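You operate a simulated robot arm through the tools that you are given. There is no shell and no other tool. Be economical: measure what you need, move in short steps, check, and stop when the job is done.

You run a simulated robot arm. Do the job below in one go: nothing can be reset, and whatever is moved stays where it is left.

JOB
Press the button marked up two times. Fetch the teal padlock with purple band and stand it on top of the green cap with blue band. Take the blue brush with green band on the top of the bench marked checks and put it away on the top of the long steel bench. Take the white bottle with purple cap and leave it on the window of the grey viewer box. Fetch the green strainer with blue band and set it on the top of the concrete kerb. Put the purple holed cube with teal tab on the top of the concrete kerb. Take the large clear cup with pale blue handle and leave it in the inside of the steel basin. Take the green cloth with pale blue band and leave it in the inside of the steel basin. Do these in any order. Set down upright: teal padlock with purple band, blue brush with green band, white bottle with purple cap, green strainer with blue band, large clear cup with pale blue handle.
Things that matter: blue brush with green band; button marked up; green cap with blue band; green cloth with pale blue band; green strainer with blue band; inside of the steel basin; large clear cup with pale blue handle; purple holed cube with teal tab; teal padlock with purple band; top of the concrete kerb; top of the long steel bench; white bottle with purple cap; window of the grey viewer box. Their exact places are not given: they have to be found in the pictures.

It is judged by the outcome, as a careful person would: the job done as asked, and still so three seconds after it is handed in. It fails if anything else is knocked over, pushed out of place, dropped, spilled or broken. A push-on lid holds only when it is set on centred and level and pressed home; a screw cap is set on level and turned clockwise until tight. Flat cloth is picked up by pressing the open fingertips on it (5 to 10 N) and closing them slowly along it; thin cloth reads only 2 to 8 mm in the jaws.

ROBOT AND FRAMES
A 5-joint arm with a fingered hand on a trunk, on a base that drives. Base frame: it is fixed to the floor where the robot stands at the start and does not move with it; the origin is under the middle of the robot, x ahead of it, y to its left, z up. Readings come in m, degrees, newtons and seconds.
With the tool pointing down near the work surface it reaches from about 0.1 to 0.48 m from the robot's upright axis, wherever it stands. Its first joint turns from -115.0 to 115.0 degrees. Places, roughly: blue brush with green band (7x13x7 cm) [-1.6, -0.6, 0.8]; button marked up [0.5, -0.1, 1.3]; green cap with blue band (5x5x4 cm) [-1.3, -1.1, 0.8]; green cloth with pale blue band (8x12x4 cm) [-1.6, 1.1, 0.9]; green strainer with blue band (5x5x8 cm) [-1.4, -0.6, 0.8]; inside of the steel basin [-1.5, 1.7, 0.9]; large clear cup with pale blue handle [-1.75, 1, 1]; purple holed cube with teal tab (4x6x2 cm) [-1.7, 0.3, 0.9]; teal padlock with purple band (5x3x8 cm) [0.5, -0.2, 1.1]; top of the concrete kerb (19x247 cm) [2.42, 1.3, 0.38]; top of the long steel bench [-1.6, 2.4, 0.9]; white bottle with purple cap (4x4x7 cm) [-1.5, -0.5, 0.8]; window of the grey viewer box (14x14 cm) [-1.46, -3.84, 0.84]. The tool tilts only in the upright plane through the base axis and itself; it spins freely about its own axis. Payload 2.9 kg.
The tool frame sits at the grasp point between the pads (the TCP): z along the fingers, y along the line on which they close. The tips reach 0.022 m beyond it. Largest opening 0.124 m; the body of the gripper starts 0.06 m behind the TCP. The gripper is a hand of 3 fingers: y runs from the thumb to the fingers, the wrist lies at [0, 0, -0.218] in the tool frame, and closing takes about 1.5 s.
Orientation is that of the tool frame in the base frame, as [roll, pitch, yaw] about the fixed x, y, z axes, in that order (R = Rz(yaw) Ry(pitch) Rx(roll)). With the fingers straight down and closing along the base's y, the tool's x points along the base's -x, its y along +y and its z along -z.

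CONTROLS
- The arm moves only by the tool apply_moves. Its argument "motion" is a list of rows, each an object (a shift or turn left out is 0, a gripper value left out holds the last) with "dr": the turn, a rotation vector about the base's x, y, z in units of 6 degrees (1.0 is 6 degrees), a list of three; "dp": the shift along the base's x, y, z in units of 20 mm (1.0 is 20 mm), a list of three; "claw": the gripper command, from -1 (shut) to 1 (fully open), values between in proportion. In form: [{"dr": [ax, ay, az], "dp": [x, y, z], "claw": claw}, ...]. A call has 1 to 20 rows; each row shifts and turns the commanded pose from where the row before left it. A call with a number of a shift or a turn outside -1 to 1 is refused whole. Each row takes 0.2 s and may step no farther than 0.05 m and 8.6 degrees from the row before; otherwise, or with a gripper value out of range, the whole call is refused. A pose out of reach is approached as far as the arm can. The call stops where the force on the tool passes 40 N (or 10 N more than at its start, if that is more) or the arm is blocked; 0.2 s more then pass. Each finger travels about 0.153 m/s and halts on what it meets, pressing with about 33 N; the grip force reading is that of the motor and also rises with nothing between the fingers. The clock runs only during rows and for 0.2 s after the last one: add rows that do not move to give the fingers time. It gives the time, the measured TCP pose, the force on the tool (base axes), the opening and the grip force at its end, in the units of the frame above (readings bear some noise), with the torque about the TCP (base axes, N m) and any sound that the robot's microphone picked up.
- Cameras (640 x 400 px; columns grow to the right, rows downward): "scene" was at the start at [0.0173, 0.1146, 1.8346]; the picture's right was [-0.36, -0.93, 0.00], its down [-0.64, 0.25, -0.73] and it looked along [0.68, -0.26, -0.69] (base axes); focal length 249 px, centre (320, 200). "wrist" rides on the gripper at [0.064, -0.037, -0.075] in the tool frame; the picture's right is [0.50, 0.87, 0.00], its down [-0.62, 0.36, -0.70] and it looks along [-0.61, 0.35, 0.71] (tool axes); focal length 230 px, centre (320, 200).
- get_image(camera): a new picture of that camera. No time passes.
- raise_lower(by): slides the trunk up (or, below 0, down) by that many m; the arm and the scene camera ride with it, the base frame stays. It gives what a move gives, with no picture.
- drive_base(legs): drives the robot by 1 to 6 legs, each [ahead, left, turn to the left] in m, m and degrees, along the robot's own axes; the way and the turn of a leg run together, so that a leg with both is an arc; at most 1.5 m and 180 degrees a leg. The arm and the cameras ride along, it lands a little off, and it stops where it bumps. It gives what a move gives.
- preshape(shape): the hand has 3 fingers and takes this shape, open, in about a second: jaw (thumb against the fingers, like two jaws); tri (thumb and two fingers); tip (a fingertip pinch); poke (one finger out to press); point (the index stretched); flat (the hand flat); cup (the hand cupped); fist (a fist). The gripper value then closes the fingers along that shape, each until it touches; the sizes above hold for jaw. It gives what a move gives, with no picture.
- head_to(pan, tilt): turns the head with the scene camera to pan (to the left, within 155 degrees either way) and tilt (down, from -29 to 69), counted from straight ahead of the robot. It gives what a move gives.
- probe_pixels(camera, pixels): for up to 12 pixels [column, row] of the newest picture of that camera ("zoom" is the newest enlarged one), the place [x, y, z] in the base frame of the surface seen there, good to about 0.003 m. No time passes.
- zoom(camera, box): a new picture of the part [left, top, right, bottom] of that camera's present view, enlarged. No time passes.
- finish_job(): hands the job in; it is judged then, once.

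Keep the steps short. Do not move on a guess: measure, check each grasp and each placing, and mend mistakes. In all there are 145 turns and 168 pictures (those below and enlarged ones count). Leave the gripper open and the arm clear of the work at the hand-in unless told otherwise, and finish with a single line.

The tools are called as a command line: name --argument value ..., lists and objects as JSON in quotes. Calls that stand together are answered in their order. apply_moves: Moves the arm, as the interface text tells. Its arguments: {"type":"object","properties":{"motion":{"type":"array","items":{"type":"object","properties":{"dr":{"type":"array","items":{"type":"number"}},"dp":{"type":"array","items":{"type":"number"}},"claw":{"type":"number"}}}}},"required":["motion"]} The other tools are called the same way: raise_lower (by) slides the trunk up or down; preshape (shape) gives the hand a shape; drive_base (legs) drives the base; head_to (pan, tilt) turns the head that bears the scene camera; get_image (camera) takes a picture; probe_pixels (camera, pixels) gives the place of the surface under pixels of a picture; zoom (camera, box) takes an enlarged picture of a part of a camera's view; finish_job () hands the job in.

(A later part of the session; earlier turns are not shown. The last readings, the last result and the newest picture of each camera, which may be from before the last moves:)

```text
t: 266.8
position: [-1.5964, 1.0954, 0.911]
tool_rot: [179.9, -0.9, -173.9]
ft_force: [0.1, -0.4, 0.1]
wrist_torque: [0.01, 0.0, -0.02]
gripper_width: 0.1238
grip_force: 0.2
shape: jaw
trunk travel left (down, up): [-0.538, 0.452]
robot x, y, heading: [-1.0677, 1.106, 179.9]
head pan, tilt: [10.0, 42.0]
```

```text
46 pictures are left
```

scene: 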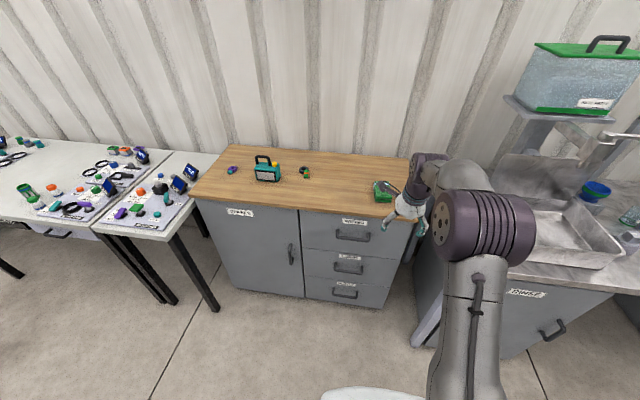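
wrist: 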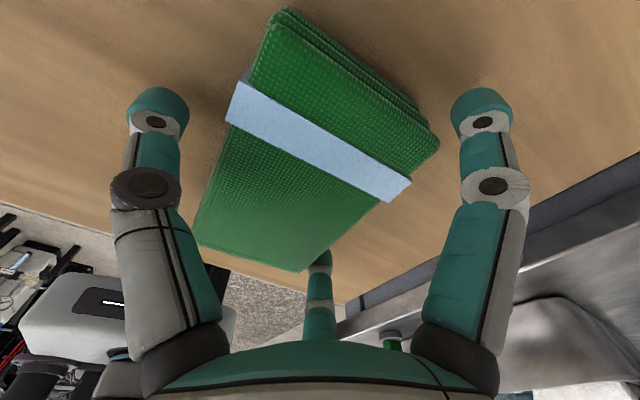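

No contact, and the cloth is between the digits. Closing slowly.

apply_moves --motion '[{"claw": 0.8}, {"claw": 0.65}, {"claw": 0.5}, {"claw": 0.35}, {"claw": 0.2}, {"claw": 0}, {"claw": -0.2}, {"claw": -0.4}, {}, {}]'

raise_lower --by 0.08

get_image --camera "wrist"

```text
t: 269.0
position: [-1.596, 1.095, 0.9144]
tool_rot: [180.0, -1.0, -173.8]
ft_force: [-0.5, 0.2, 0.1]
wrist_torque: [0.03, 0.0, -0.01]
gripper_width: 0.0676
grip_force: 33.0
shape: jaw
trunk travel left (down, up): [-0.538, 0.452]
robot x, y, heading: [-1.0655, 1.1011, 180.2]
head pan, tilt: [10.0, 42.0]
```

```text
t: 270.2
position: [-1.596, 1.0956, 0.992]
tool_rot: [179.8, -0.9, -173.8]
ft_force: [-0.2, 0.4, -0.6]
wrist_torque: [0.0, 0.0, 0.0]
gripper_width: 0.0676
grip_force: 32.9
shape: jaw
trunk travel left (down, up): [-0.618, 0.372]
robot x, y, heading: [-1.0641, 1.1029, 180.0]
head pan, tilt: [10.0, 42.0]
```

```text
45 pictures are left
```

wrist: 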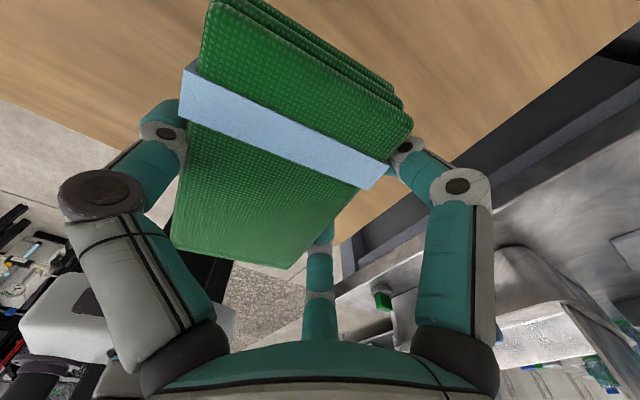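

The cloth is lifted. I'll raise more, back off, and move to the basin's right half, checking the spout and lever positions.

raise_lower --by 0.1

drive_base --legs '[[-0.37, 0, 0], [0, -0.65, 0]]'

head_to --pan 5 --tilt 42

get_image --camera "scene"

```text
t: 271.5
position: [-1.5979, 1.0945, 1.0933]
tool_rot: [179.9, -0.9, -173.8]
ft_force: [-0.5, 0.6, -0.8]
wrist_torque: [0.01, 0.03, 0.02]
gripper_width: 0.0675
grip_force: 33.1
shape: jaw
trunk travel left (down, up): [-0.718, 0.272]
robot x, y, heading: [-1.0658, 1.105, 180.0]
head pan, tilt: [10.0, 42.0]
```

```text
t: 277.1
position: [-1.2283, 1.7495, 1.0932]
tool_rot: [179.9, -0.9, -173.7]
ft_force: [0.4, -1.1, -0.1]
wrist_torque: [0.03, -0.01, -0.02]
gripper_width: 0.0676
grip_force: 33.0
shape: jaw
trunk travel left (down, up): [-0.718, 0.272]
robot x, y, heading: [-0.697, 1.7554, -179.8]
head pan, tilt: [10.0, 42.0]
```

```text
t: 277.8
position: [-1.2288, 1.7497, 1.0928]
tool_rot: [180.0, -0.8, -173.8]
ft_force: [0.4, -0.2, -0.4]
wrist_torque: [0.02, 0.02, -0.01]
gripper_width: 0.0677
grip_force: 33.2
shape: jaw
trunk travel left (down, up): [-0.718, 0.272]
robot x, y, heading: [-0.6953, 1.7619, -180.0]
head pan, tilt: [5.0, 42.0]
```

```text
44 pictures are left
```

scene: 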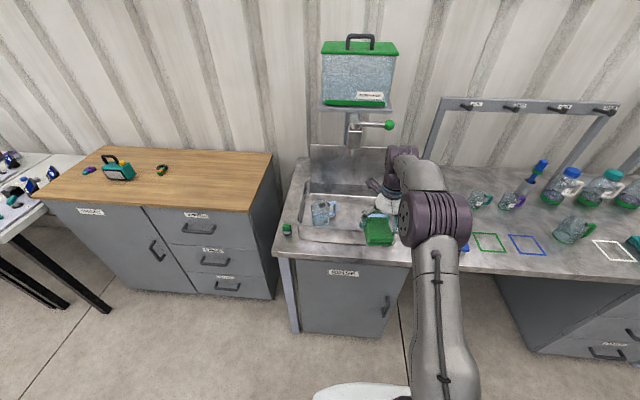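

probe_pixels --camera "scene" --pixels '[[390, 124], [368, 124], [354, 142], [352, 130], [345, 200], [350, 215], [360, 232], [335, 205], [325, 215], [380, 165], [330, 105]]'

zoom --camera "scene" --box '[280, 110, 420, 260]'

```text
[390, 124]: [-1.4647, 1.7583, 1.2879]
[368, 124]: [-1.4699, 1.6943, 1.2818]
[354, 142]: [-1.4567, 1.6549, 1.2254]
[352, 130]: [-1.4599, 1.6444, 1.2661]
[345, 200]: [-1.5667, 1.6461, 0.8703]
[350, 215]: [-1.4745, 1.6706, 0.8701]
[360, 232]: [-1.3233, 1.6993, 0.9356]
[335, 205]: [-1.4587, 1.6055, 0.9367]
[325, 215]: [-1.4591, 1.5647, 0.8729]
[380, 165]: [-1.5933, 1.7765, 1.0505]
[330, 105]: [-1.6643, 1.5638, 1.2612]
```

```text
2.67 times, centred on (350, 185) of scene
```

zoom: 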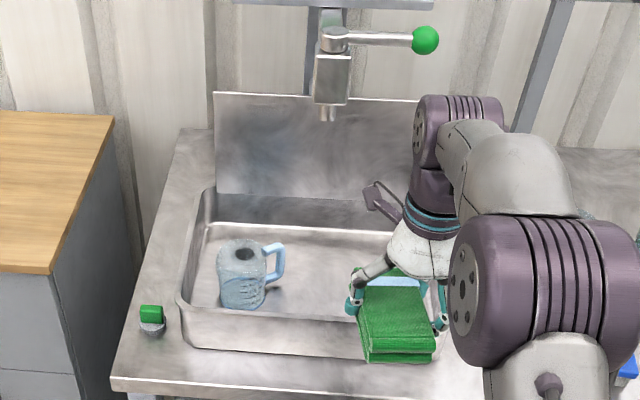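

The lever ball is at (-1.465, 1.758, 1.288). To keep the wrist clear of it I'll tilt the tool 18° outward, lower to z ≈ 1.03, then drive in.

apply_moves --motion '[{"dr": [0, 1, 0]}, {"dr": [0, 1, 0]}, {"dr": [0, 1, 0]}, {}]'

raise_lower --by -0.06

drive_base --legs '[[0.19, 0, 0]]'

head_to --pan 12 --tilt 50

get_image --camera "scene"

get_image --camera "wrist"

```text
t: 278.8
position: [-1.2286, 1.7496, 1.0918]
tool_rot: [178.2, -18.9, -173.4]
ft_force: [0.5, 0.8, -1.1]
wrist_torque: [0.01, 0.01, -0.02]
gripper_width: 0.0673
grip_force: 32.8
shape: jaw
trunk travel left (down, up): [-0.718, 0.272]
robot x, y, heading: [-0.6974, 1.7569, -180.0]
head pan, tilt: [5.0, 42.0]
```

```text
t: 279.8
position: [-1.229, 1.7508, 1.032]
tool_rot: [178.2, -18.8, -173.5]
ft_force: [-1.1, -0.3, -0.6]
wrist_torque: [0.03, 0.03, 0.02]
gripper_width: 0.0674
grip_force: 32.5
shape: jaw
trunk travel left (down, up): [-0.658, 0.332]
robot x, y, heading: [-0.6989, 1.7643, -180.1]
head pan, tilt: [5.0, 42.0]
```

```text
t: 281.3
position: [-1.4187, 1.7506, 1.0318]
tool_rot: [178.2, -18.8, -173.4]
ft_force: [-0.6, -0.4, -0.7]
wrist_torque: [0.03, 0.0, 0.0]
gripper_width: 0.0672
grip_force: 33.1
shape: jaw
trunk travel left (down, up): [-0.658, 0.332]
robot x, y, heading: [-0.8862, 1.7554, -179.8]
head pan, tilt: [5.0, 42.0]
```

```text
t: 282.0
position: [-1.4181, 1.7499, 1.0332]
tool_rot: [178.1, -18.8, -173.4]
ft_force: [0.6, 0.7, -0.2]
wrist_torque: [-0.01, -0.01, -0.03]
gripper_width: 0.0672
grip_force: 32.7
shape: jaw
trunk travel left (down, up): [-0.658, 0.332]
robot x, y, heading: [-0.8871, 1.7599, -180.0]
head pan, tilt: [12.0, 50.0]
```

```text
42 pictures are left
```

scene: 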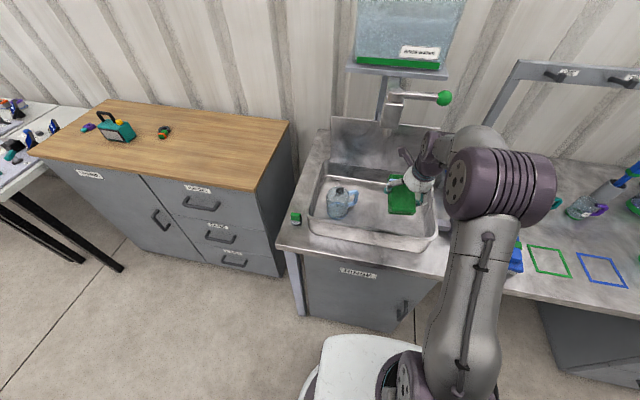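

```text
41 pictures are left
```

wrist: 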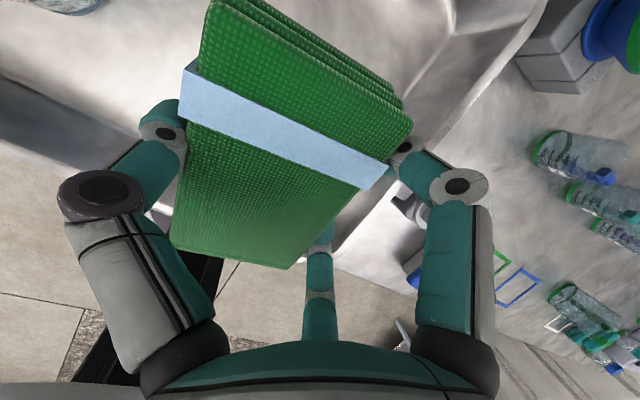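

probe_pixels --camera "wrist" --pixels '[[440, 60], [480, 120], [500, 60], [430, 130], [390, 215], [540, 20], [120, 130], [60, 90]]'

probe_pixels --camera "scene" --pixels '[[425, 238], [375, 225], [340, 225], [435, 220], [375, 200]]'

```text
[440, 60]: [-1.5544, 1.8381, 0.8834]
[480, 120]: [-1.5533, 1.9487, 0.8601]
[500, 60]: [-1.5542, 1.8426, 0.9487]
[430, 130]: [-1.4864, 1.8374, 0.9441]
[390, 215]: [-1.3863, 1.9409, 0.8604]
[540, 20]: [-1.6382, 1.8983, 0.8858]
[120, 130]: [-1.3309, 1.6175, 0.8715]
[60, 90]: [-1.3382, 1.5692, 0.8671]
```

```text
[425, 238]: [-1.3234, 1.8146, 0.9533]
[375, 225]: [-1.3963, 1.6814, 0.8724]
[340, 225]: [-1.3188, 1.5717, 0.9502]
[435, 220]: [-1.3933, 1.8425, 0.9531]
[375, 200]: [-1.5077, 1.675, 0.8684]
```

There's room on all sides. I'll lower 9 cm, then un-tilt (the wrist then stays below the lever) and settle the cloth flat.

raise_lower --by -0.09

apply_moves --motion '[{"dr": [0, -1, 0]}, {"dr": [0, -1, 0]}, {"dr": [0, -0.8, 0]}, {"dp": [0, 0, -0.5]}, {"dp": [0, 0, -0.5]}, {}]'

apply_moves --motion '[{"dp": [0, 0, -0.3]}, {"dp": [0, 0, -0.3]}, {"dp": [0, 0, -0.2]}, {}]'

```text
t: 283.2
position: [-1.4174, 1.7507, 0.9419]
tool_rot: [178.3, -18.8, -173.4]
ft_force: [0.0, -0.2, 0.0]
wrist_torque: [0.05, 0.01, 0.0]
gripper_width: 0.0674
grip_force: 32.6
shape: jaw
trunk travel left (down, up): [-0.568, 0.422]
robot x, y, heading: [-0.89, 1.7589, -179.8]
head pan, tilt: [12.0, 50.0]
```

```text
t: 284.6
position: [-1.4194, 1.7499, 0.9218]
tool_rot: [179.8, -2.0, -173.9]
ft_force: [0.7, -1.0, 0.0]
wrist_torque: [-0.01, 0.0, -0.01]
gripper_width: 0.0672
grip_force: 33.1
shape: jaw
trunk travel left (down, up): [-0.568, 0.422]
robot x, y, heading: [-0.8906, 1.7589, -180.0]
head pan, tilt: [12.0, 50.0]
```

```text
t: 285.6
position: [-1.4189, 1.7502, 0.9059]
tool_rot: [179.8, -2.1, -173.8]
ft_force: [-0.8, 0.9, 0.6]
wrist_torque: [0.01, 0.01, 0.04]
gripper_width: 0.0671
grip_force: 32.5
shape: jaw
trunk travel left (down, up): [-0.568, 0.422]
robot x, y, heading: [-0.8877, 1.7582, -180.3]
head pan, tilt: [12.0, 50.0]
```

apply_moves --motion '[{"dp": [0, 0, -0.15]}, {"dp": [0, 0, -0.15]}, {}]'

apply_moves --motion '[{"claw": 0.3}, {"claw": 0.5}, {"claw": 0.7}, {"claw": 0.85}, {}, {}, {"dp": [0, 0, 0.9]}, {"dp": [0, 0, 0.9]}, {"dr": [0, 1, 0], "dp": [0, 0, 0.5]}, {"dr": [0, 1, 0]}, {"dr": [0, 1, 0]}]'

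zoom --camera "scene" --box '[300, 130, 460, 260]'

```text
t: 286.4
position: [-1.4171, 1.7495, 0.8995]
tool_rot: [179.7, -2.0, -173.8]
ft_force: [-0.3, -0.2, 0.1]
wrist_torque: [0.03, -0.01, -0.04]
gripper_width: 0.0674
grip_force: 32.8
shape: jaw
trunk travel left (down, up): [-0.568, 0.422]
robot x, y, heading: [-0.8848, 1.7603, -179.9]
head pan, tilt: [12.0, 50.0]
```

```text
t: 288.8
position: [-1.4173, 1.7508, 0.9465]
tool_rot: [178.1, -20.1, -173.4]
ft_force: [-0.9, -1.0, -0.1]
wrist_torque: [-0.01, -0.01, 0.01]
gripper_width: 0.1147
grip_force: 0.0
shape: jaw
trunk travel left (down, up): [-0.568, 0.422]
robot x, y, heading: [-0.8894, 1.7592, -179.9]
head pan, tilt: [12.0, 50.0]
```

```text
3.08 times, centred on (380, 195) of scene
```

zoom: 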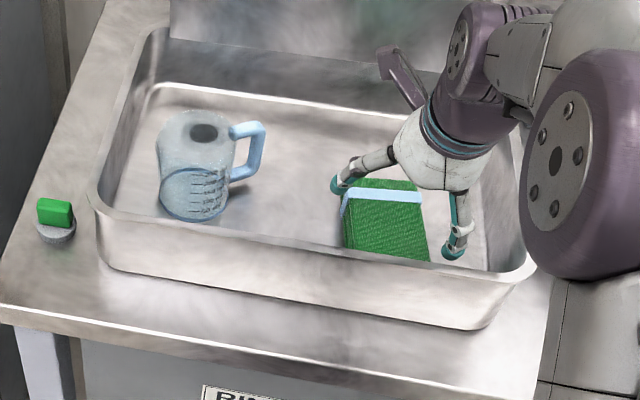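

The cloth lies in the basin next to the cup. Next is the purple cube: raise, back off, go left 1.41 m, and make the tool vertical.

raise_lower --by 0.14

drive_base --legs '[[-0.25, 0, 0], [0, 1.4, 0], [0.2, 0, 0]]'

apply_moves --motion '[{"dr": [0, -1, 0]}, {"dr": [0, -1, 0]}, {"dr": [0, -1, 0]}, {}]'

head_to --pan 12 --tilt 42

get_image --camera "scene"

```text
t: 290.5
position: [-1.4171, 1.7516, 1.087]
tool_rot: [178.1, -19.9, -173.4]
ft_force: [-0.3, 0.6, -0.1]
wrist_torque: [-0.04, -0.01, 0.03]
gripper_width: 0.1146
grip_force: 0.1
shape: jaw
trunk travel left (down, up): [-0.708, 0.282]
robot x, y, heading: [-0.8835, 1.762, -180.1]
head pan, tilt: [12.0, 50.0]
```

```text
t: 300.1
position: [-1.3677, 0.3417, 1.0863]
tool_rot: [178.0, -20.1, -173.0]
ft_force: [-0.2, -0.6, -1.0]
wrist_torque: [0.01, -0.03, -0.03]
gripper_width: 0.1144
grip_force: 0.0
shape: jaw
trunk travel left (down, up): [-0.708, 0.282]
robot x, y, heading: [-0.8384, 0.3555, -179.5]
head pan, tilt: [12.0, 50.0]
```

```text
t: 301.1
position: [-1.3682, 0.3424, 1.0872]
tool_rot: [179.7, -2.1, -173.5]
ft_force: [0.9, 0.9, 0.0]
wrist_torque: [-0.04, 0.01, 0.01]
gripper_width: 0.1146
grip_force: 0.0
shape: jaw
trunk travel left (down, up): [-0.708, 0.282]
robot x, y, heading: [-0.8382, 0.3554, -179.8]
head pan, tilt: [12.0, 50.0]
```

```text
t: 301.8
position: [-1.3683, 0.3414, 1.0856]
tool_rot: [179.8, -2.1, -173.5]
ft_force: [0.4, -0.5, -0.3]
wrist_torque: [0.0, 0.0, 0.0]
gripper_width: 0.1144
grip_force: 0.1
shape: jaw
trunk travel left (down, up): [-0.708, 0.282]
robot x, y, heading: [-0.8401, 0.3516, -179.5]
head pan, tilt: [12.0, 42.0]
```

```text
39 pictures are left
```

scene: 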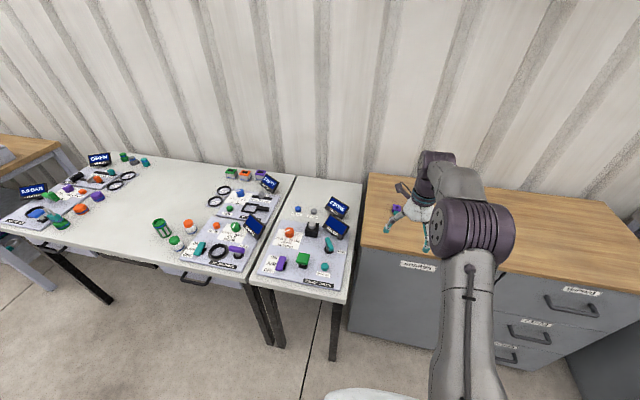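

zoom --camera "scene" --box '[375, 190, 425, 230]'

probe_pixels --camera "zoom" --pixels '[[240, 170], [260, 150], [230, 210], [220, 190], [250, 190], [200, 230], [280, 190]]'

probe_pixels --camera "scene" --pixels '[[334, 345], [362, 240], [345, 300], [355, 280]]'

```text
10.00 times, centred on (400, 210) of scene
```

zoom: 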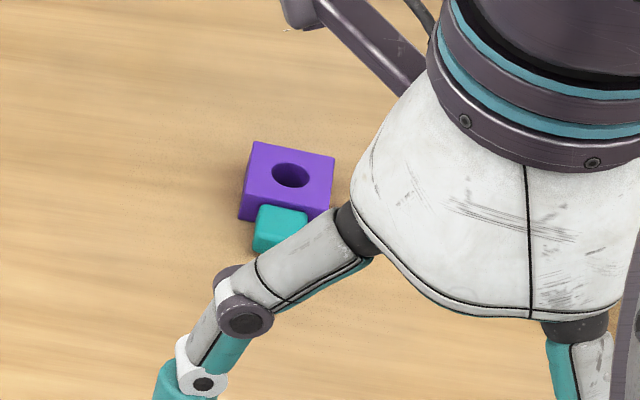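

```text
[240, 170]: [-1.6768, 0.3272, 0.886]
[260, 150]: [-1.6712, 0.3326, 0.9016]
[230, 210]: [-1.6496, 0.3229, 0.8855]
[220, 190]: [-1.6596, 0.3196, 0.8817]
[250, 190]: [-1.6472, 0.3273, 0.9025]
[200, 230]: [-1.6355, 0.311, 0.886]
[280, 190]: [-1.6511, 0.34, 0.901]
```

```text
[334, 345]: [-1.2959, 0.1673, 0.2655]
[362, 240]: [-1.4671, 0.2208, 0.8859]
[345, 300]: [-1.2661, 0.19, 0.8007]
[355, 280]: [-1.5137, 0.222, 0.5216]
```

The cube body is centred at about (-1.660, 0.345), top z 0.902, tab toward +x. A leg of the neighbouring bench is at (-1.30, 0.17), so I'll stand at y ≈ 0.44 and turn 10° left. The tool spins -93° first (thumb behind the cube, tab between the fingers).

apply_moves --motion '[{"dr": [0, 0, -1], "claw": 0.4}, {"dr": [0, 0, -1]}, {"dr": [0, 0, -1]}, {"dr": [0, 0, -1]}, {"dr": [0, 0, -1]}, {"dr": [0, 0, -1]}, {"dr": [0, 0, -1]}, {"dr": [0, 0, -1]}, {"dr": [0, 0, -1]}, {"dr": [0, 0, -1]}, {"dr": [0, 0, -1]}, {"dr": [0, 0, -1]}, {"dr": [0, 0, -1]}, {"dr": [0, 0, -1]}, {}]'

drive_base --legs '[[0, -0.09, 0], [0.285, 0, 0], [0, 0, 10]]'

get_image --camera "wrist"

```text
t: 305.0
position: [-1.3681, 0.3427, 1.0865]
tool_rot: [-179.4, -0.1, 102.4]
ft_force: [0.2, 0.1, 0.1]
wrist_torque: [0.04, -0.02, 0.01]
gripper_width: 0.0871
grip_force: 0.1
shape: jaw
trunk travel left (down, up): [-0.708, 0.282]
robot x, y, heading: [-0.8414, 0.3517, -179.3]
head pan, tilt: [12.0, 42.0]
```

```text
t: 308.4
position: [-1.6423, 0.334, 1.0861]
tool_rot: [-179.3, -0.1, 113.0]
ft_force: [0.1, -0.8, -0.8]
wrist_torque: [-0.03, 0.0, 0.02]
gripper_width: 0.0871
grip_force: 0.1
shape: jaw
trunk travel left (down, up): [-0.708, 0.282]
robot x, y, heading: [-1.1248, 0.4379, -169.4]
head pan, tilt: [12.0, 42.0]
```

```text
37 pictures are left
```

wrist: 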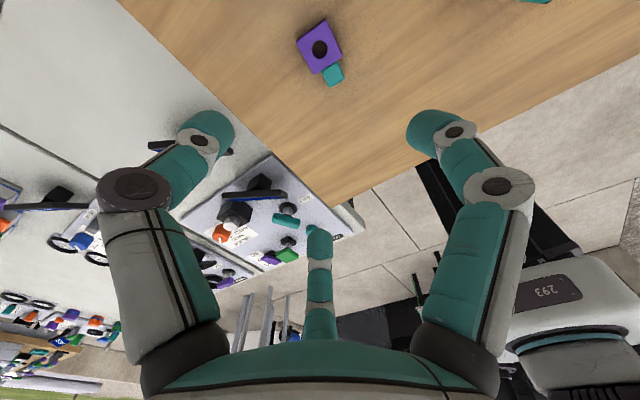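

zoom --camera "wrist" --box '[280, 5, 360, 95]'

probe_pixels --camera "zoom" --pixels '[[320, 190], [240, 195], [350, 105], [300, 280], [400, 240], [375, 320], [270, 150], [390, 200]]'

```text
4.44 times, centred on (320, 50) of wrist
```

zoom: 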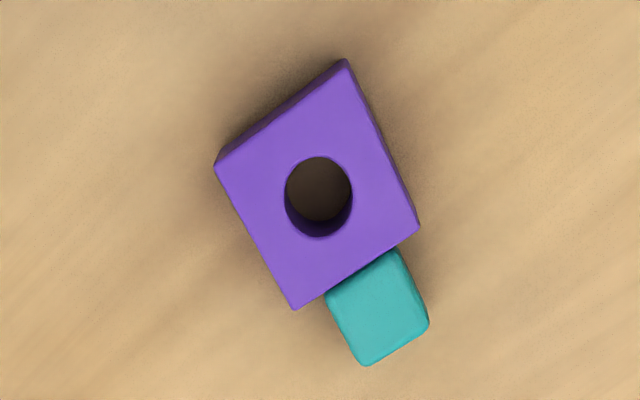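

```text
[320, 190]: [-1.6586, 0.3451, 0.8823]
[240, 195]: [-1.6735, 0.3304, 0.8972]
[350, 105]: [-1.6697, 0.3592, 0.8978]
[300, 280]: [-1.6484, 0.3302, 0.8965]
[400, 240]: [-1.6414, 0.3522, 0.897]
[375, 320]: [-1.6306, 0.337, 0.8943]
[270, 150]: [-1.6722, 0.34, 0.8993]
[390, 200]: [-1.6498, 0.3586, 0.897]
```

The cube's yaw is about -10° with the tab on its front. I'll turn the tool +57° (thumb on the -y side, fingers on front and back faces), then centre over (-1.659, 0.345) while lowering.

apply_moves --motion '[{"dr": [0, 0, 1]}, {"dr": [0, 0, 1]}, {"dr": [0, 0, 1]}, {"dr": [0, 0, 1]}, {"dr": [0, 0, 1]}, {"dr": [0, 0, 1]}, {"dr": [0, 0, 1]}, {"dr": [0, 0, 1]}, {"dr": [0, 0, 1]}, {"dr": [0, 0, 0.5]}, {"dp": [-0.4, 0.27, -0.9]}, {"dp": [-0.45, 0.27, -0.9]}, {"dp": [0, 0, -0.9]}, {}]'

raise_lower --by -0.06

get_image --camera "wrist"

```text
t: 311.4
position: [-1.6587, 0.3449, 1.0317]
tool_rot: [-179.9, -0.3, 170.0]
ft_force: [-0.7, 0.2, 0.1]
wrist_torque: [0.01, -0.01, 0.0]
gripper_width: 0.0874
grip_force: 0.0
shape: jaw
trunk travel left (down, up): [-0.708, 0.282]
robot x, y, heading: [-1.124, 0.4383, -169.2]
head pan, tilt: [12.0, 42.0]
```

```text
t: 312.4
position: [-1.6584, 0.3439, 0.9721]
tool_rot: [-179.9, -0.3, 169.9]
ft_force: [0.2, -0.1, -0.6]
wrist_torque: [0.05, -0.02, 0.0]
gripper_width: 0.0873
grip_force: 0.0
shape: jaw
trunk travel left (down, up): [-0.648, 0.342]
robot x, y, heading: [-1.1236, 0.4415, -169.3]
head pan, tilt: [12.0, 42.0]
```

```text
35 pictures are left
```

wrist: 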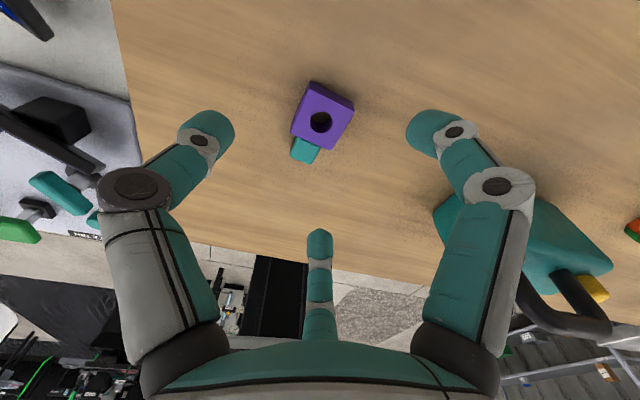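

The radio is close on the right, so I'll probe it for clearance before lowering.

probe_pixels --camera "wrist" --pixels '[[445, 205], [470, 205], [545, 200], [535, 260], [530, 310], [560, 310], [435, 235], [440, 215], [322, 122], [302, 150]]'

```text
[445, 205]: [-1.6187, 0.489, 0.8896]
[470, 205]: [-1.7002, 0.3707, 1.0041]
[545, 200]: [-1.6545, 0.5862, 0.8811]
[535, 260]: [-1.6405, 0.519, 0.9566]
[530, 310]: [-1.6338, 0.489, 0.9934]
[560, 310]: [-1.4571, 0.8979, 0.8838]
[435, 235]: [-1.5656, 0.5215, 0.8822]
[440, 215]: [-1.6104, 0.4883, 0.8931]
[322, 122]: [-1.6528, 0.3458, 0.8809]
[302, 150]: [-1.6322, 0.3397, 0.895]
```

The radio is 14 cm away, so that's fine. I'll lower to z ≈ 0.91 and close on the cube.

raise_lower --by -0.045

apply_moves --motion '[{"dp": [-0.03, 0.05, -0.4]}, {"dp": [0, 0, -0.4]}, {}, {"claw": 0.2}, {"claw": 0}, {"claw": -0.2}, {"claw": -0.4}, {"claw": -0.7}, {"claw": -1}, {}, {}]'

get_image --camera "wrist"

```text
t: 313.3
position: [-1.6583, 0.3442, 0.9269]
tool_rot: [-179.9, -0.2, 170.0]
ft_force: [0.9, -0.3, -0.4]
wrist_torque: [0.02, 0.02, -0.02]
gripper_width: 0.0873
grip_force: 0.0
shape: jaw
trunk travel left (down, up): [-0.603, 0.387]
robot x, y, heading: [-1.1171, 0.4384, -169.3]
head pan, tilt: [12.0, 42.0]
```

```text
t: 315.7
position: [-1.6607, 0.3467, 0.91]
tool_rot: [-179.9, -0.3, 170.1]
ft_force: [-0.4, -0.5, -0.3]
wrist_torque: [0.0, 0.01, 0.0]
gripper_width: 0.032
grip_force: 33.3
shape: jaw
trunk travel left (down, up): [-0.603, 0.387]
robot x, y, heading: [-1.1226, 0.4394, -169.0]
head pan, tilt: [12.0, 42.0]
```

```text
34 pictures are left
```

wrist: 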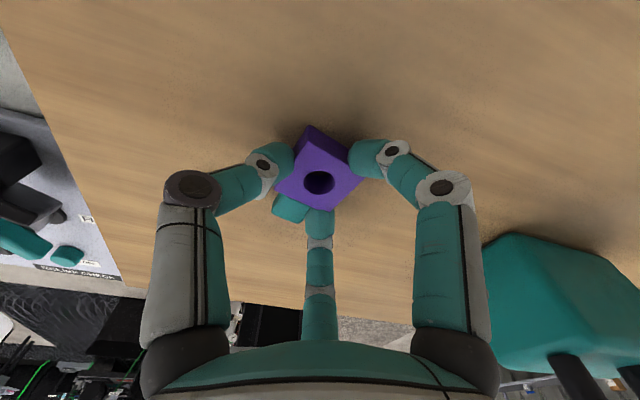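

Gripped. I'll lift and back away, then look at the way to the kerb.

raise_lower --by 0.25

drive_base --legs '[[-0.45, 0, 0], [0, 0, -169]]'

head_to --pan 15 --tilt 25

get_image --camera "scene"

get_image --camera "wrist"

```text
t: 318.3
position: [-1.6602, 0.3446, 1.16]
tool_rot: [-179.9, -0.3, 170.0]
ft_force: [-0.5, -0.8, 0.7]
wrist_torque: [0.03, 0.04, 0.0]
gripper_width: 0.0322
grip_force: 32.6
shape: jaw
trunk travel left (down, up): [-0.853, 0.137]
robot x, y, heading: [-1.121, 0.4404, -169.2]
head pan, tilt: [12.0, 42.0]
```

```text
t: 328.1
position: [-0.154, 0.6807, 1.1603]
tool_rot: [-179.9, -0.3, -3.3]
ft_force: [0.2, -0.2, 0.0]
wrist_torque: [-0.01, -0.02, -0.03]
gripper_width: 0.0315
grip_force: 32.4
shape: jaw
trunk travel left (down, up): [-0.853, 0.137]
robot x, y, heading: [-0.6781, 0.5241, 17.4]
head pan, tilt: [12.0, 42.0]
```

```text
t: 328.9
position: [-0.1527, 0.6829, 1.1611]
tool_rot: [-180.0, -0.3, -3.1]
ft_force: [-0.7, -0.8, 0.0]
wrist_torque: [0.01, 0.04, 0.0]
gripper_width: 0.0319
grip_force: 32.8
shape: jaw
trunk travel left (down, up): [-0.853, 0.137]
robot x, y, heading: [-0.6785, 0.5217, 17.5]
head pan, tilt: [15.0, 25.0]
```

```text
33 pictures are left
```

scene: 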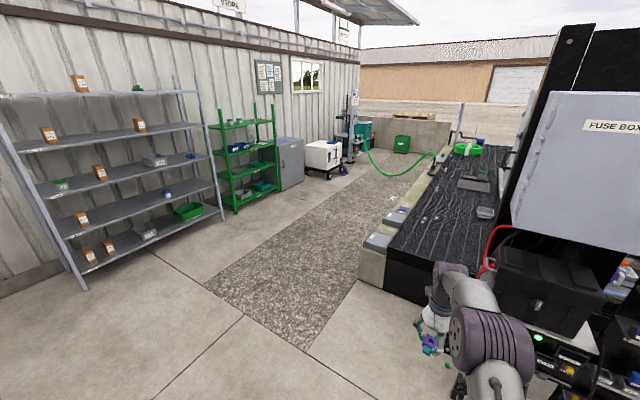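

```text
32 pictures are left
```

wrist: 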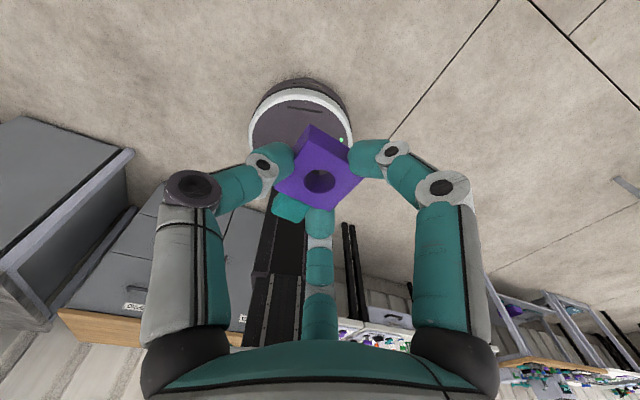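

zoom --camera "scene" --box '[350, 120, 530, 300]'

probe_pixels --camera "zoom" --pixels '[[230, 200], [250, 160], [280, 120], [215, 230], [200, 280], [190, 330], [300, 100], [330, 70], [150, 300], [200, 180], [180, 250], [250, 190]]'

```text
2.22 times, centred on (440, 210) of scene
```

zoom: 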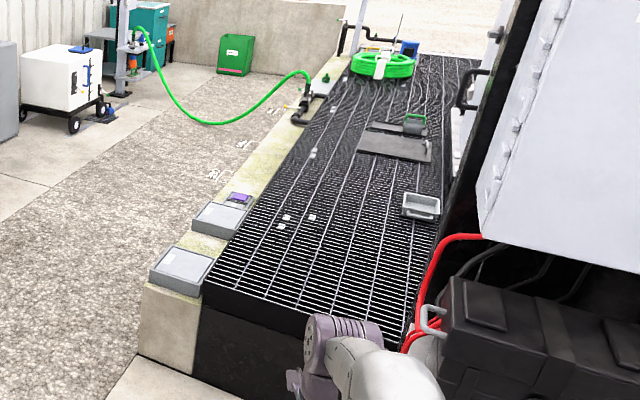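

```text
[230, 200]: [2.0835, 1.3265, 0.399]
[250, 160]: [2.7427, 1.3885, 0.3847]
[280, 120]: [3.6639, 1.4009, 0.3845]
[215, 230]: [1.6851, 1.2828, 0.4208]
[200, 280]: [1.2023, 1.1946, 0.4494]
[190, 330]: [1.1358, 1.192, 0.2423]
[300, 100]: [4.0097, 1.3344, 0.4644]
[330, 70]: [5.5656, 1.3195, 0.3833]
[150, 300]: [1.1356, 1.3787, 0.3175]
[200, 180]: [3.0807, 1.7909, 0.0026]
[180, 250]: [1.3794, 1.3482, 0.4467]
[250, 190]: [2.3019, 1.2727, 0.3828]
```

The kerb runs along x from 1.13 to 3.6 at y ≈ 1.2–1.39, top z 0.384, free beyond x ≈ 2.2. I'll drive via y ≈ 1.85 to x ≈ 2.4 and face -y.

drive_base --legs '[[0, 0, -17.5], [0, 1.33, 0], [1.5, 0, 0], [1.5, 0, 0], [0.1, 0, 0], [0, 0, -90]]'

head_to --pan 10 --tilt 45

get_image --camera "scene"

```text
t: 355.3
position: [2.48, 1.2946, 1.1608]
tool_rot: [-179.9, -0.3, -109.9]
ft_force: [0.6, -0.8, 0.4]
wrist_torque: [0.01, -0.02, -0.02]
gripper_width: 0.0314
grip_force: 33.0
shape: jaw
trunk travel left (down, up): [-0.853, 0.137]
robot x, y, heading: [2.4796, 1.8386, -89.0]
head pan, tilt: [15.0, 25.0]
```

```text
t: 356.2
position: [2.4803, 1.2951, 1.16]
tool_rot: [-179.9, -0.3, -109.9]
ft_force: [0.6, -0.7, 0.5]
wrist_torque: [0.02, 0.02, 0.01]
gripper_width: 0.0317
grip_force: 32.9
shape: jaw
trunk travel left (down, up): [-0.853, 0.137]
robot x, y, heading: [2.4823, 1.8405, -89.1]
head pan, tilt: [10.0, 45.0]
```

```text
30 pictures are left
```

scene: 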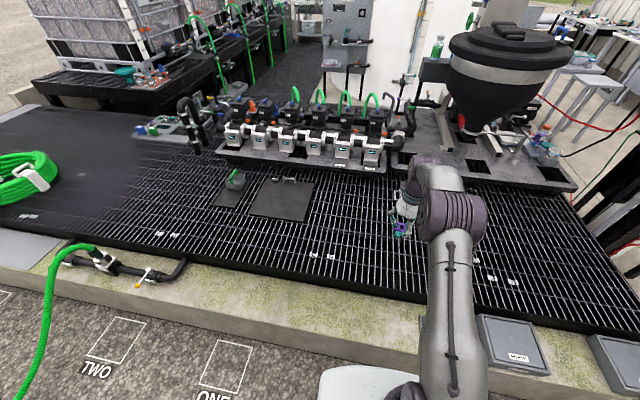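

probe_pixels --camera "scene" --pixels '[[400, 325], [400, 310], [380, 318], [410, 345], [300, 300], [300, 315], [300, 335], [300, 285], [415, 300], [250, 300]]'

get_image --camera "wrist"

```text
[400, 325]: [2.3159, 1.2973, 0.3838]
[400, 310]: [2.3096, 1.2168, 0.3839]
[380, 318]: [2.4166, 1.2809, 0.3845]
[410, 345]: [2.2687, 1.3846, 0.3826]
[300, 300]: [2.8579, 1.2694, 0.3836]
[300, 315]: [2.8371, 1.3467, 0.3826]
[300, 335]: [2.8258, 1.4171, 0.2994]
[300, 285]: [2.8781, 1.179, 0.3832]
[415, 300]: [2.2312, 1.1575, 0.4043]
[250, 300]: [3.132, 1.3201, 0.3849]
```

```text
29 pictures are left
```

wrist: 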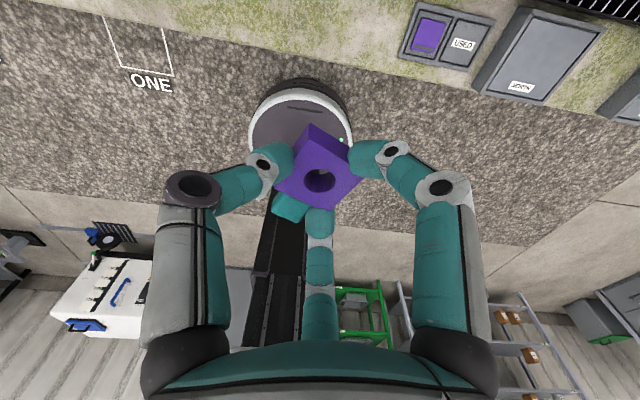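

The kerb is free below the cube. I'll lower the trunk 0.70, check, then settle with the arm.

raise_lower --by -0.7

get_image --camera "wrist"

apply_moves --motion '[{"dp": [0, 0, -0.8]}, {"dp": [0, 0, -0.8]}, {"dp": [0, 0, -0.5]}, {}]'

```text
refused: -0.7 is not a number from -0.4 to 0.4
```

```text
28 pictures are left
```

wrist: 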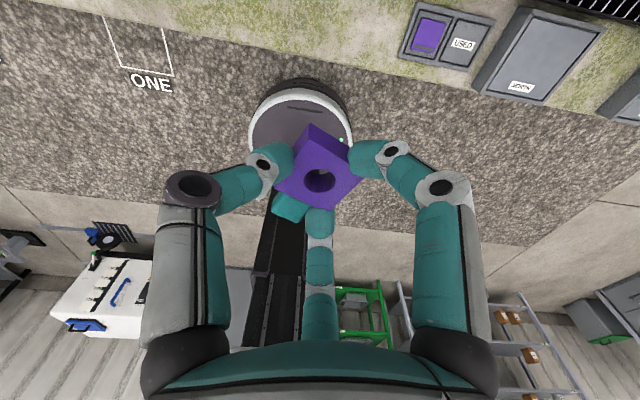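

```text
t: 357.2
position: [2.4817, 1.295, 1.1188]
tool_rot: [-179.9, -0.3, -109.9]
ft_force: [0.3, 0.6, 0.2]
wrist_torque: [-0.03, 0.01, 0.0]
gripper_width: 0.0314
grip_force: 33.0
shape: jaw
trunk travel left (down, up): [-0.853, 0.137]
robot x, y, heading: [2.4812, 1.8413, -89.0]
head pan, tilt: [10.0, 45.0]
```

The limit is 0.4 per call, so I'll lower in two parts.

raise_lower --by -0.4

raise_lower --by -0.26

get_image --camera "wrist"

```text
t: 361.0
position: [2.4808, 1.2945, 0.72]
tool_rot: [-179.9, -0.3, -110.0]
ft_force: [0.3, 0.0, -0.8]
wrist_torque: [0.0, 0.0, -0.01]
gripper_width: 0.0316
grip_force: 33.4
shape: jaw
trunk travel left (down, up): [-0.453, 0.537]
robot x, y, heading: [2.4823, 1.8421, -89.2]
head pan, tilt: [10.0, 45.0]
```

```text
t: 363.7
position: [2.4809, 1.2938, 0.4591]
tool_rot: [-179.9, -0.4, -109.9]
ft_force: [-0.4, 0.2, -0.1]
wrist_torque: [0.0, -0.01, 0.0]
gripper_width: 0.0314
grip_force: 33.2
shape: jaw
trunk travel left (down, up): [-0.193, 0.797]
robot x, y, heading: [2.477, 1.842, -89.3]
head pan, tilt: [10.0, 45.0]
```

```text
27 pictures are left
```

wrist: 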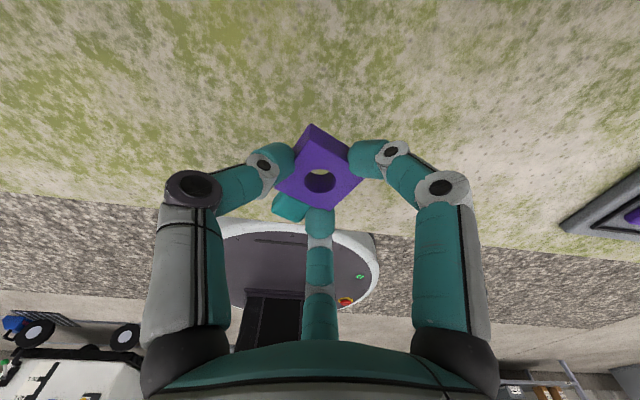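

apply_moves --motion '[{"dp": [0, 0, -0.8]}, {"dp": [0, 0, -0.8]}, {"dp": [0, 0, -0.5]}, {}]'

apply_moves --motion '[{"dp": [0, 0, -0.15]}, {"dp": [0, 0, -0.15]}, {}]'

apply_moves --motion '[{"dp": [0, 0, -0.1]}, {"dp": [0, 0, -0.1]}, {}]'

```text
t: 364.7
position: [2.482, 1.2962, 0.4166]
tool_rot: [-179.8, -0.3, -110.0]
ft_force: [0.6, -0.1, -0.1]
wrist_torque: [-0.01, -0.02, 0.01]
gripper_width: 0.0313
grip_force: 32.9
shape: jaw
trunk travel left (down, up): [-0.193, 0.797]
robot x, y, heading: [2.4828, 1.8418, -89.2]
head pan, tilt: [10.0, 45.0]
```

```text
t: 365.5
position: [2.4801, 1.295, 0.4116]
tool_rot: [-179.9, -0.3, -109.8]
ft_force: [0.2, 0.5, -0.8]
wrist_torque: [0.03, -0.03, -0.01]
gripper_width: 0.0312
grip_force: 32.6
shape: jaw
trunk travel left (down, up): [-0.193, 0.797]
robot x, y, heading: [2.4782, 1.8438, -89.0]
head pan, tilt: [10.0, 45.0]
```

```text
t: 366.3
position: [2.4811, 1.2948, 0.4075]
tool_rot: [-179.8, -0.3, -109.9]
ft_force: [0.6, -0.1, 2.4]
wrist_torque: [0.01, 0.0, 0.02]
gripper_width: 0.0312
grip_force: 33.6
shape: jaw
trunk travel left (down, up): [-0.193, 0.797]
robot x, y, heading: [2.4786, 1.8424, -89.2]
head pan, tilt: [10.0, 45.0]
```

Contact. I'll release the cube and rise.

apply_moves --motion '[{"claw": -0.4}, {"claw": -0.2}, {"claw": 0.1}, {"claw": 0.4}, {}, {"dp": [0, 0, 0.8]}, {"dp": [0, 0, 0.8]}]'

raise_lower --by 0.4

raise_lower --by 0.25

get_image --camera "scene"

get_image --camera "wrist"

```text
t: 367.9
position: [2.4808, 1.2951, 0.4396]
tool_rot: [-180.0, -0.2, -109.9]
ft_force: [-0.3, 0.0, -0.2]
wrist_torque: [0.0, -0.03, -0.01]
gripper_width: 0.0864
grip_force: 0.1
shape: jaw
trunk travel left (down, up): [-0.193, 0.797]
robot x, y, heading: [2.4779, 1.8432, -89.1]
head pan, tilt: [10.0, 45.0]
```

```text
t: 371.7
position: [2.4824, 1.2944, 0.8396]
tool_rot: [-179.9, -0.4, -109.9]
ft_force: [-0.1, -0.3, 0.5]
wrist_torque: [0.0, 0.01, 0.01]
gripper_width: 0.0863
grip_force: 0.0
shape: jaw
trunk travel left (down, up): [-0.593, 0.397]
robot x, y, heading: [2.4784, 1.8411, -88.8]
head pan, tilt: [10.0, 45.0]
```

```text
t: 374.3
position: [2.4817, 1.294, 1.0896]
tool_rot: [-180.0, -0.2, -110.0]
ft_force: [1.2, 0.0, 0.6]
wrist_torque: [-0.01, 0.02, -0.01]
gripper_width: 0.0862
grip_force: 0.0
shape: jaw
trunk travel left (down, up): [-0.843, 0.147]
robot x, y, heading: [2.478, 1.8419, -89.2]
head pan, tilt: [10.0, 45.0]
```

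```text
26 pictures are left
```

scene: 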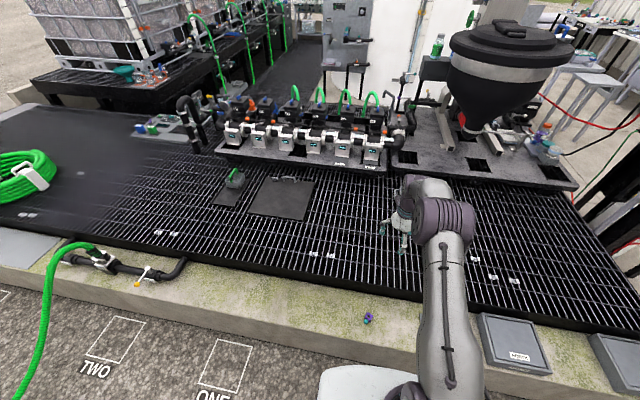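

```text
25 pictures are left
```

wrist: 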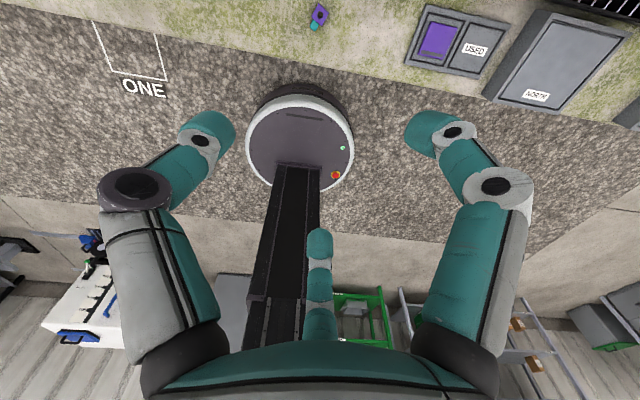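

The cube rests on the kerb. Now back for the strainer at (-1.388, -0.601).

drive_base --legs '[[0, 0, -91], [1.5, 0, 0], [1.5, 0, 0], [0.08, 0, 0], [0, 1.4, 0], [0, 1.04, 0]]'

head_to --pan 15 --tilt 45

get_image --camera "scene"

```text
t: 404.7
position: [-1.0654, -0.6005, 1.0889]
tool_rot: [-179.8, -0.4, 159.7]
ft_force: [0.6, -0.9, -0.3]
wrist_torque: [0.01, 0.0, -0.01]
gripper_width: 0.0862
grip_force: 0.0
shape: jaw
trunk travel left (down, up): [-0.843, 0.147]
robot x, y, heading: [-0.5188, -0.6013, -179.4]
head pan, tilt: [10.0, 45.0]
```

```text
t: 405.4
position: [-1.0646, -0.6001, 1.0901]
tool_rot: [-179.9, -0.3, 159.8]
ft_force: [0.7, 0.1, 0.5]
wrist_torque: [-0.01, -0.01, 0.02]
gripper_width: 0.0865
grip_force: 0.0
shape: jaw
trunk travel left (down, up): [-0.843, 0.147]
robot x, y, heading: [-0.5177, -0.6052, -179.4]
head pan, tilt: [15.0, 45.0]
```

```text
24 pictures are left
```

scene: 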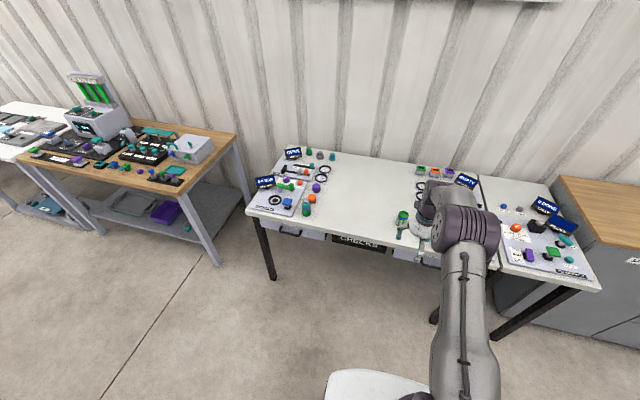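

I'll drive ahead 0.31, lower a bit, and view the strainer from the wrist.

drive_base --legs '[[0.315, 0, -0.5]]'

raise_lower --by -0.11

get_image --camera "wrist"

```text
t: 407.4
position: [-1.3753, -0.5996, 1.09]
tool_rot: [-179.9, -0.2, 159.4]
ft_force: [-0.5, -0.3, -0.3]
wrist_torque: [-0.02, 0.0, 0.02]
gripper_width: 0.0868
grip_force: 0.0
shape: jaw
trunk travel left (down, up): [-0.843, 0.147]
robot x, y, heading: [-0.8255, -0.604, -179.5]
head pan, tilt: [15.0, 45.0]
```

```text
t: 408.9
position: [-1.3758, -0.6002, 0.9796]
tool_rot: [-179.9, -0.3, 159.4]
ft_force: [0.3, -0.2, 0.2]
wrist_torque: [0.01, -0.01, 0.01]
gripper_width: 0.0865
grip_force: 0.0
shape: jaw
trunk travel left (down, up): [-0.733, 0.257]
robot x, y, heading: [-0.8265, -0.6037, -179.9]
head pan, tilt: [15.0, 45.0]
```

```text
23 pictures are left
```

wrist: 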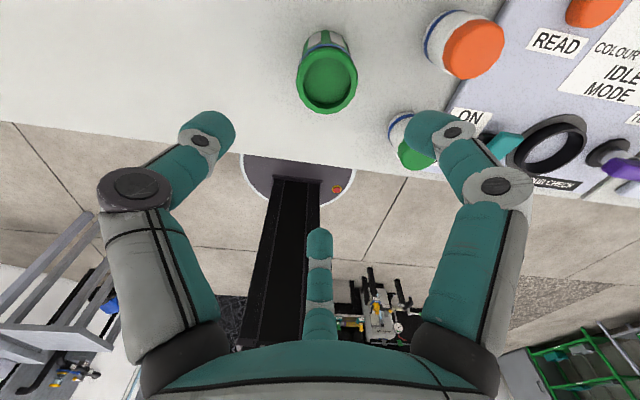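

probe_pixels --camera "wrist" --pixels '[[327, 80], [302, 72], [352, 75], [327, 52], [325, 108], [470, 50], [415, 150], [435, 120]]'

```text
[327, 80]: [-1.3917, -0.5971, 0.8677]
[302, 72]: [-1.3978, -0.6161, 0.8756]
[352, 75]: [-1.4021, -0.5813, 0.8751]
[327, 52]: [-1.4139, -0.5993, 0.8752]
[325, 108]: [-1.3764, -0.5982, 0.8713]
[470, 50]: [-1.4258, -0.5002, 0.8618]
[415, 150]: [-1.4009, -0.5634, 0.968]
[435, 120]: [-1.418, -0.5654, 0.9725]
```

The strainer centre is (-1.395, -0.599), rim z 0.875. I'll nudge forward 2 cm, lower to z ≈ 0.85 and grip.

drive_base --legs '[[0.02, 0, 0]]'

raise_lower --by -0.06

get_image --camera "wrist"

```text
t: 409.6
position: [-1.3945, -0.5994, 0.9804]
tool_rot: [-179.9, -0.4, 159.5]
ft_force: [0.0, 0.4, 0.7]
wrist_torque: [0.05, -0.02, -0.01]
gripper_width: 0.0862
grip_force: 0.1
shape: jaw
trunk travel left (down, up): [-0.733, 0.257]
robot x, y, heading: [-0.8516, -0.6001, -179.6]
head pan, tilt: [15.0, 45.0]
```

```text
t: 410.6
position: [-1.3949, -0.5988, 0.9198]
tool_rot: [-179.9, -0.3, 159.3]
ft_force: [-0.7, -0.6, 0.6]
wrist_torque: [-0.02, 0.0, 0.02]
gripper_width: 0.0863
grip_force: 0.2
shape: jaw
trunk travel left (down, up): [-0.673, 0.317]
robot x, y, heading: [-0.8503, -0.6046, -179.6]
head pan, tilt: [15.0, 45.0]
```

```text
22 pictures are left
```

wrist: 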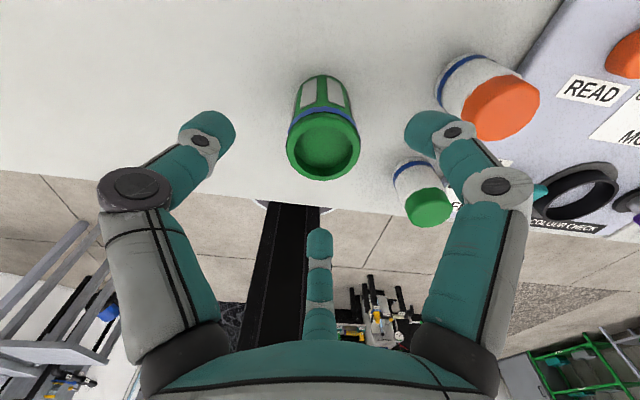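

raise_lower --by -0.07

apply_moves --motion '[{"claw": 0.2}, {"claw": 0}, {"claw": -0.2}, {"claw": -0.4}, {"claw": -0.7}, {"claw": -1}, {}, {}]'

raise_lower --by 0.28

get_image --camera "wrist"

```text
t: 411.7
position: [-1.3946, -0.5993, 0.8495]
tool_rot: [-180.0, -0.3, 159.4]
ft_force: [0.1, 0.6, 0.5]
wrist_torque: [0.02, -0.01, 0.02]
gripper_width: 0.0863
grip_force: 0.1
shape: jaw
trunk travel left (down, up): [-0.603, 0.387]
robot x, y, heading: [-0.8489, -0.6017, -179.8]
head pan, tilt: [15.0, 45.0]
```

```text
t: 413.5
position: [-1.3956, -0.5998, 0.8497]
tool_rot: [-179.9, -0.3, 159.4]
ft_force: [-0.8, 0.3, 0.4]
wrist_torque: [0.01, 0.0, 0.03]
gripper_width: 0.0374
grip_force: 32.7
shape: jaw
trunk travel left (down, up): [-0.603, 0.387]
robot x, y, heading: [-0.8493, -0.6052, -179.8]
head pan, tilt: [15.0, 45.0]
```

```text
t: 416.4
position: [-1.3957, -0.599, 1.1297]
tool_rot: [-179.9, -0.3, 159.4]
ft_force: [-0.4, 0.2, 0.2]
wrist_torque: [-0.02, 0.0, 0.02]
gripper_width: 0.0375
grip_force: 33.4
shape: jaw
trunk travel left (down, up): [-0.883, 0.107]
robot x, y, heading: [-0.8472, -0.6064, -179.6]
head pan, tilt: [15.0, 45.0]
```

```text
21 pictures are left
```

wrist: 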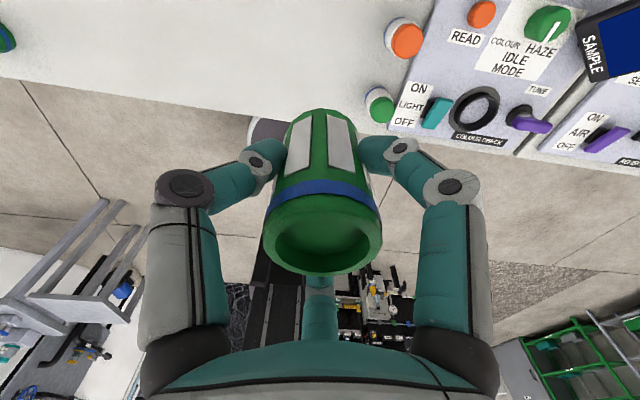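

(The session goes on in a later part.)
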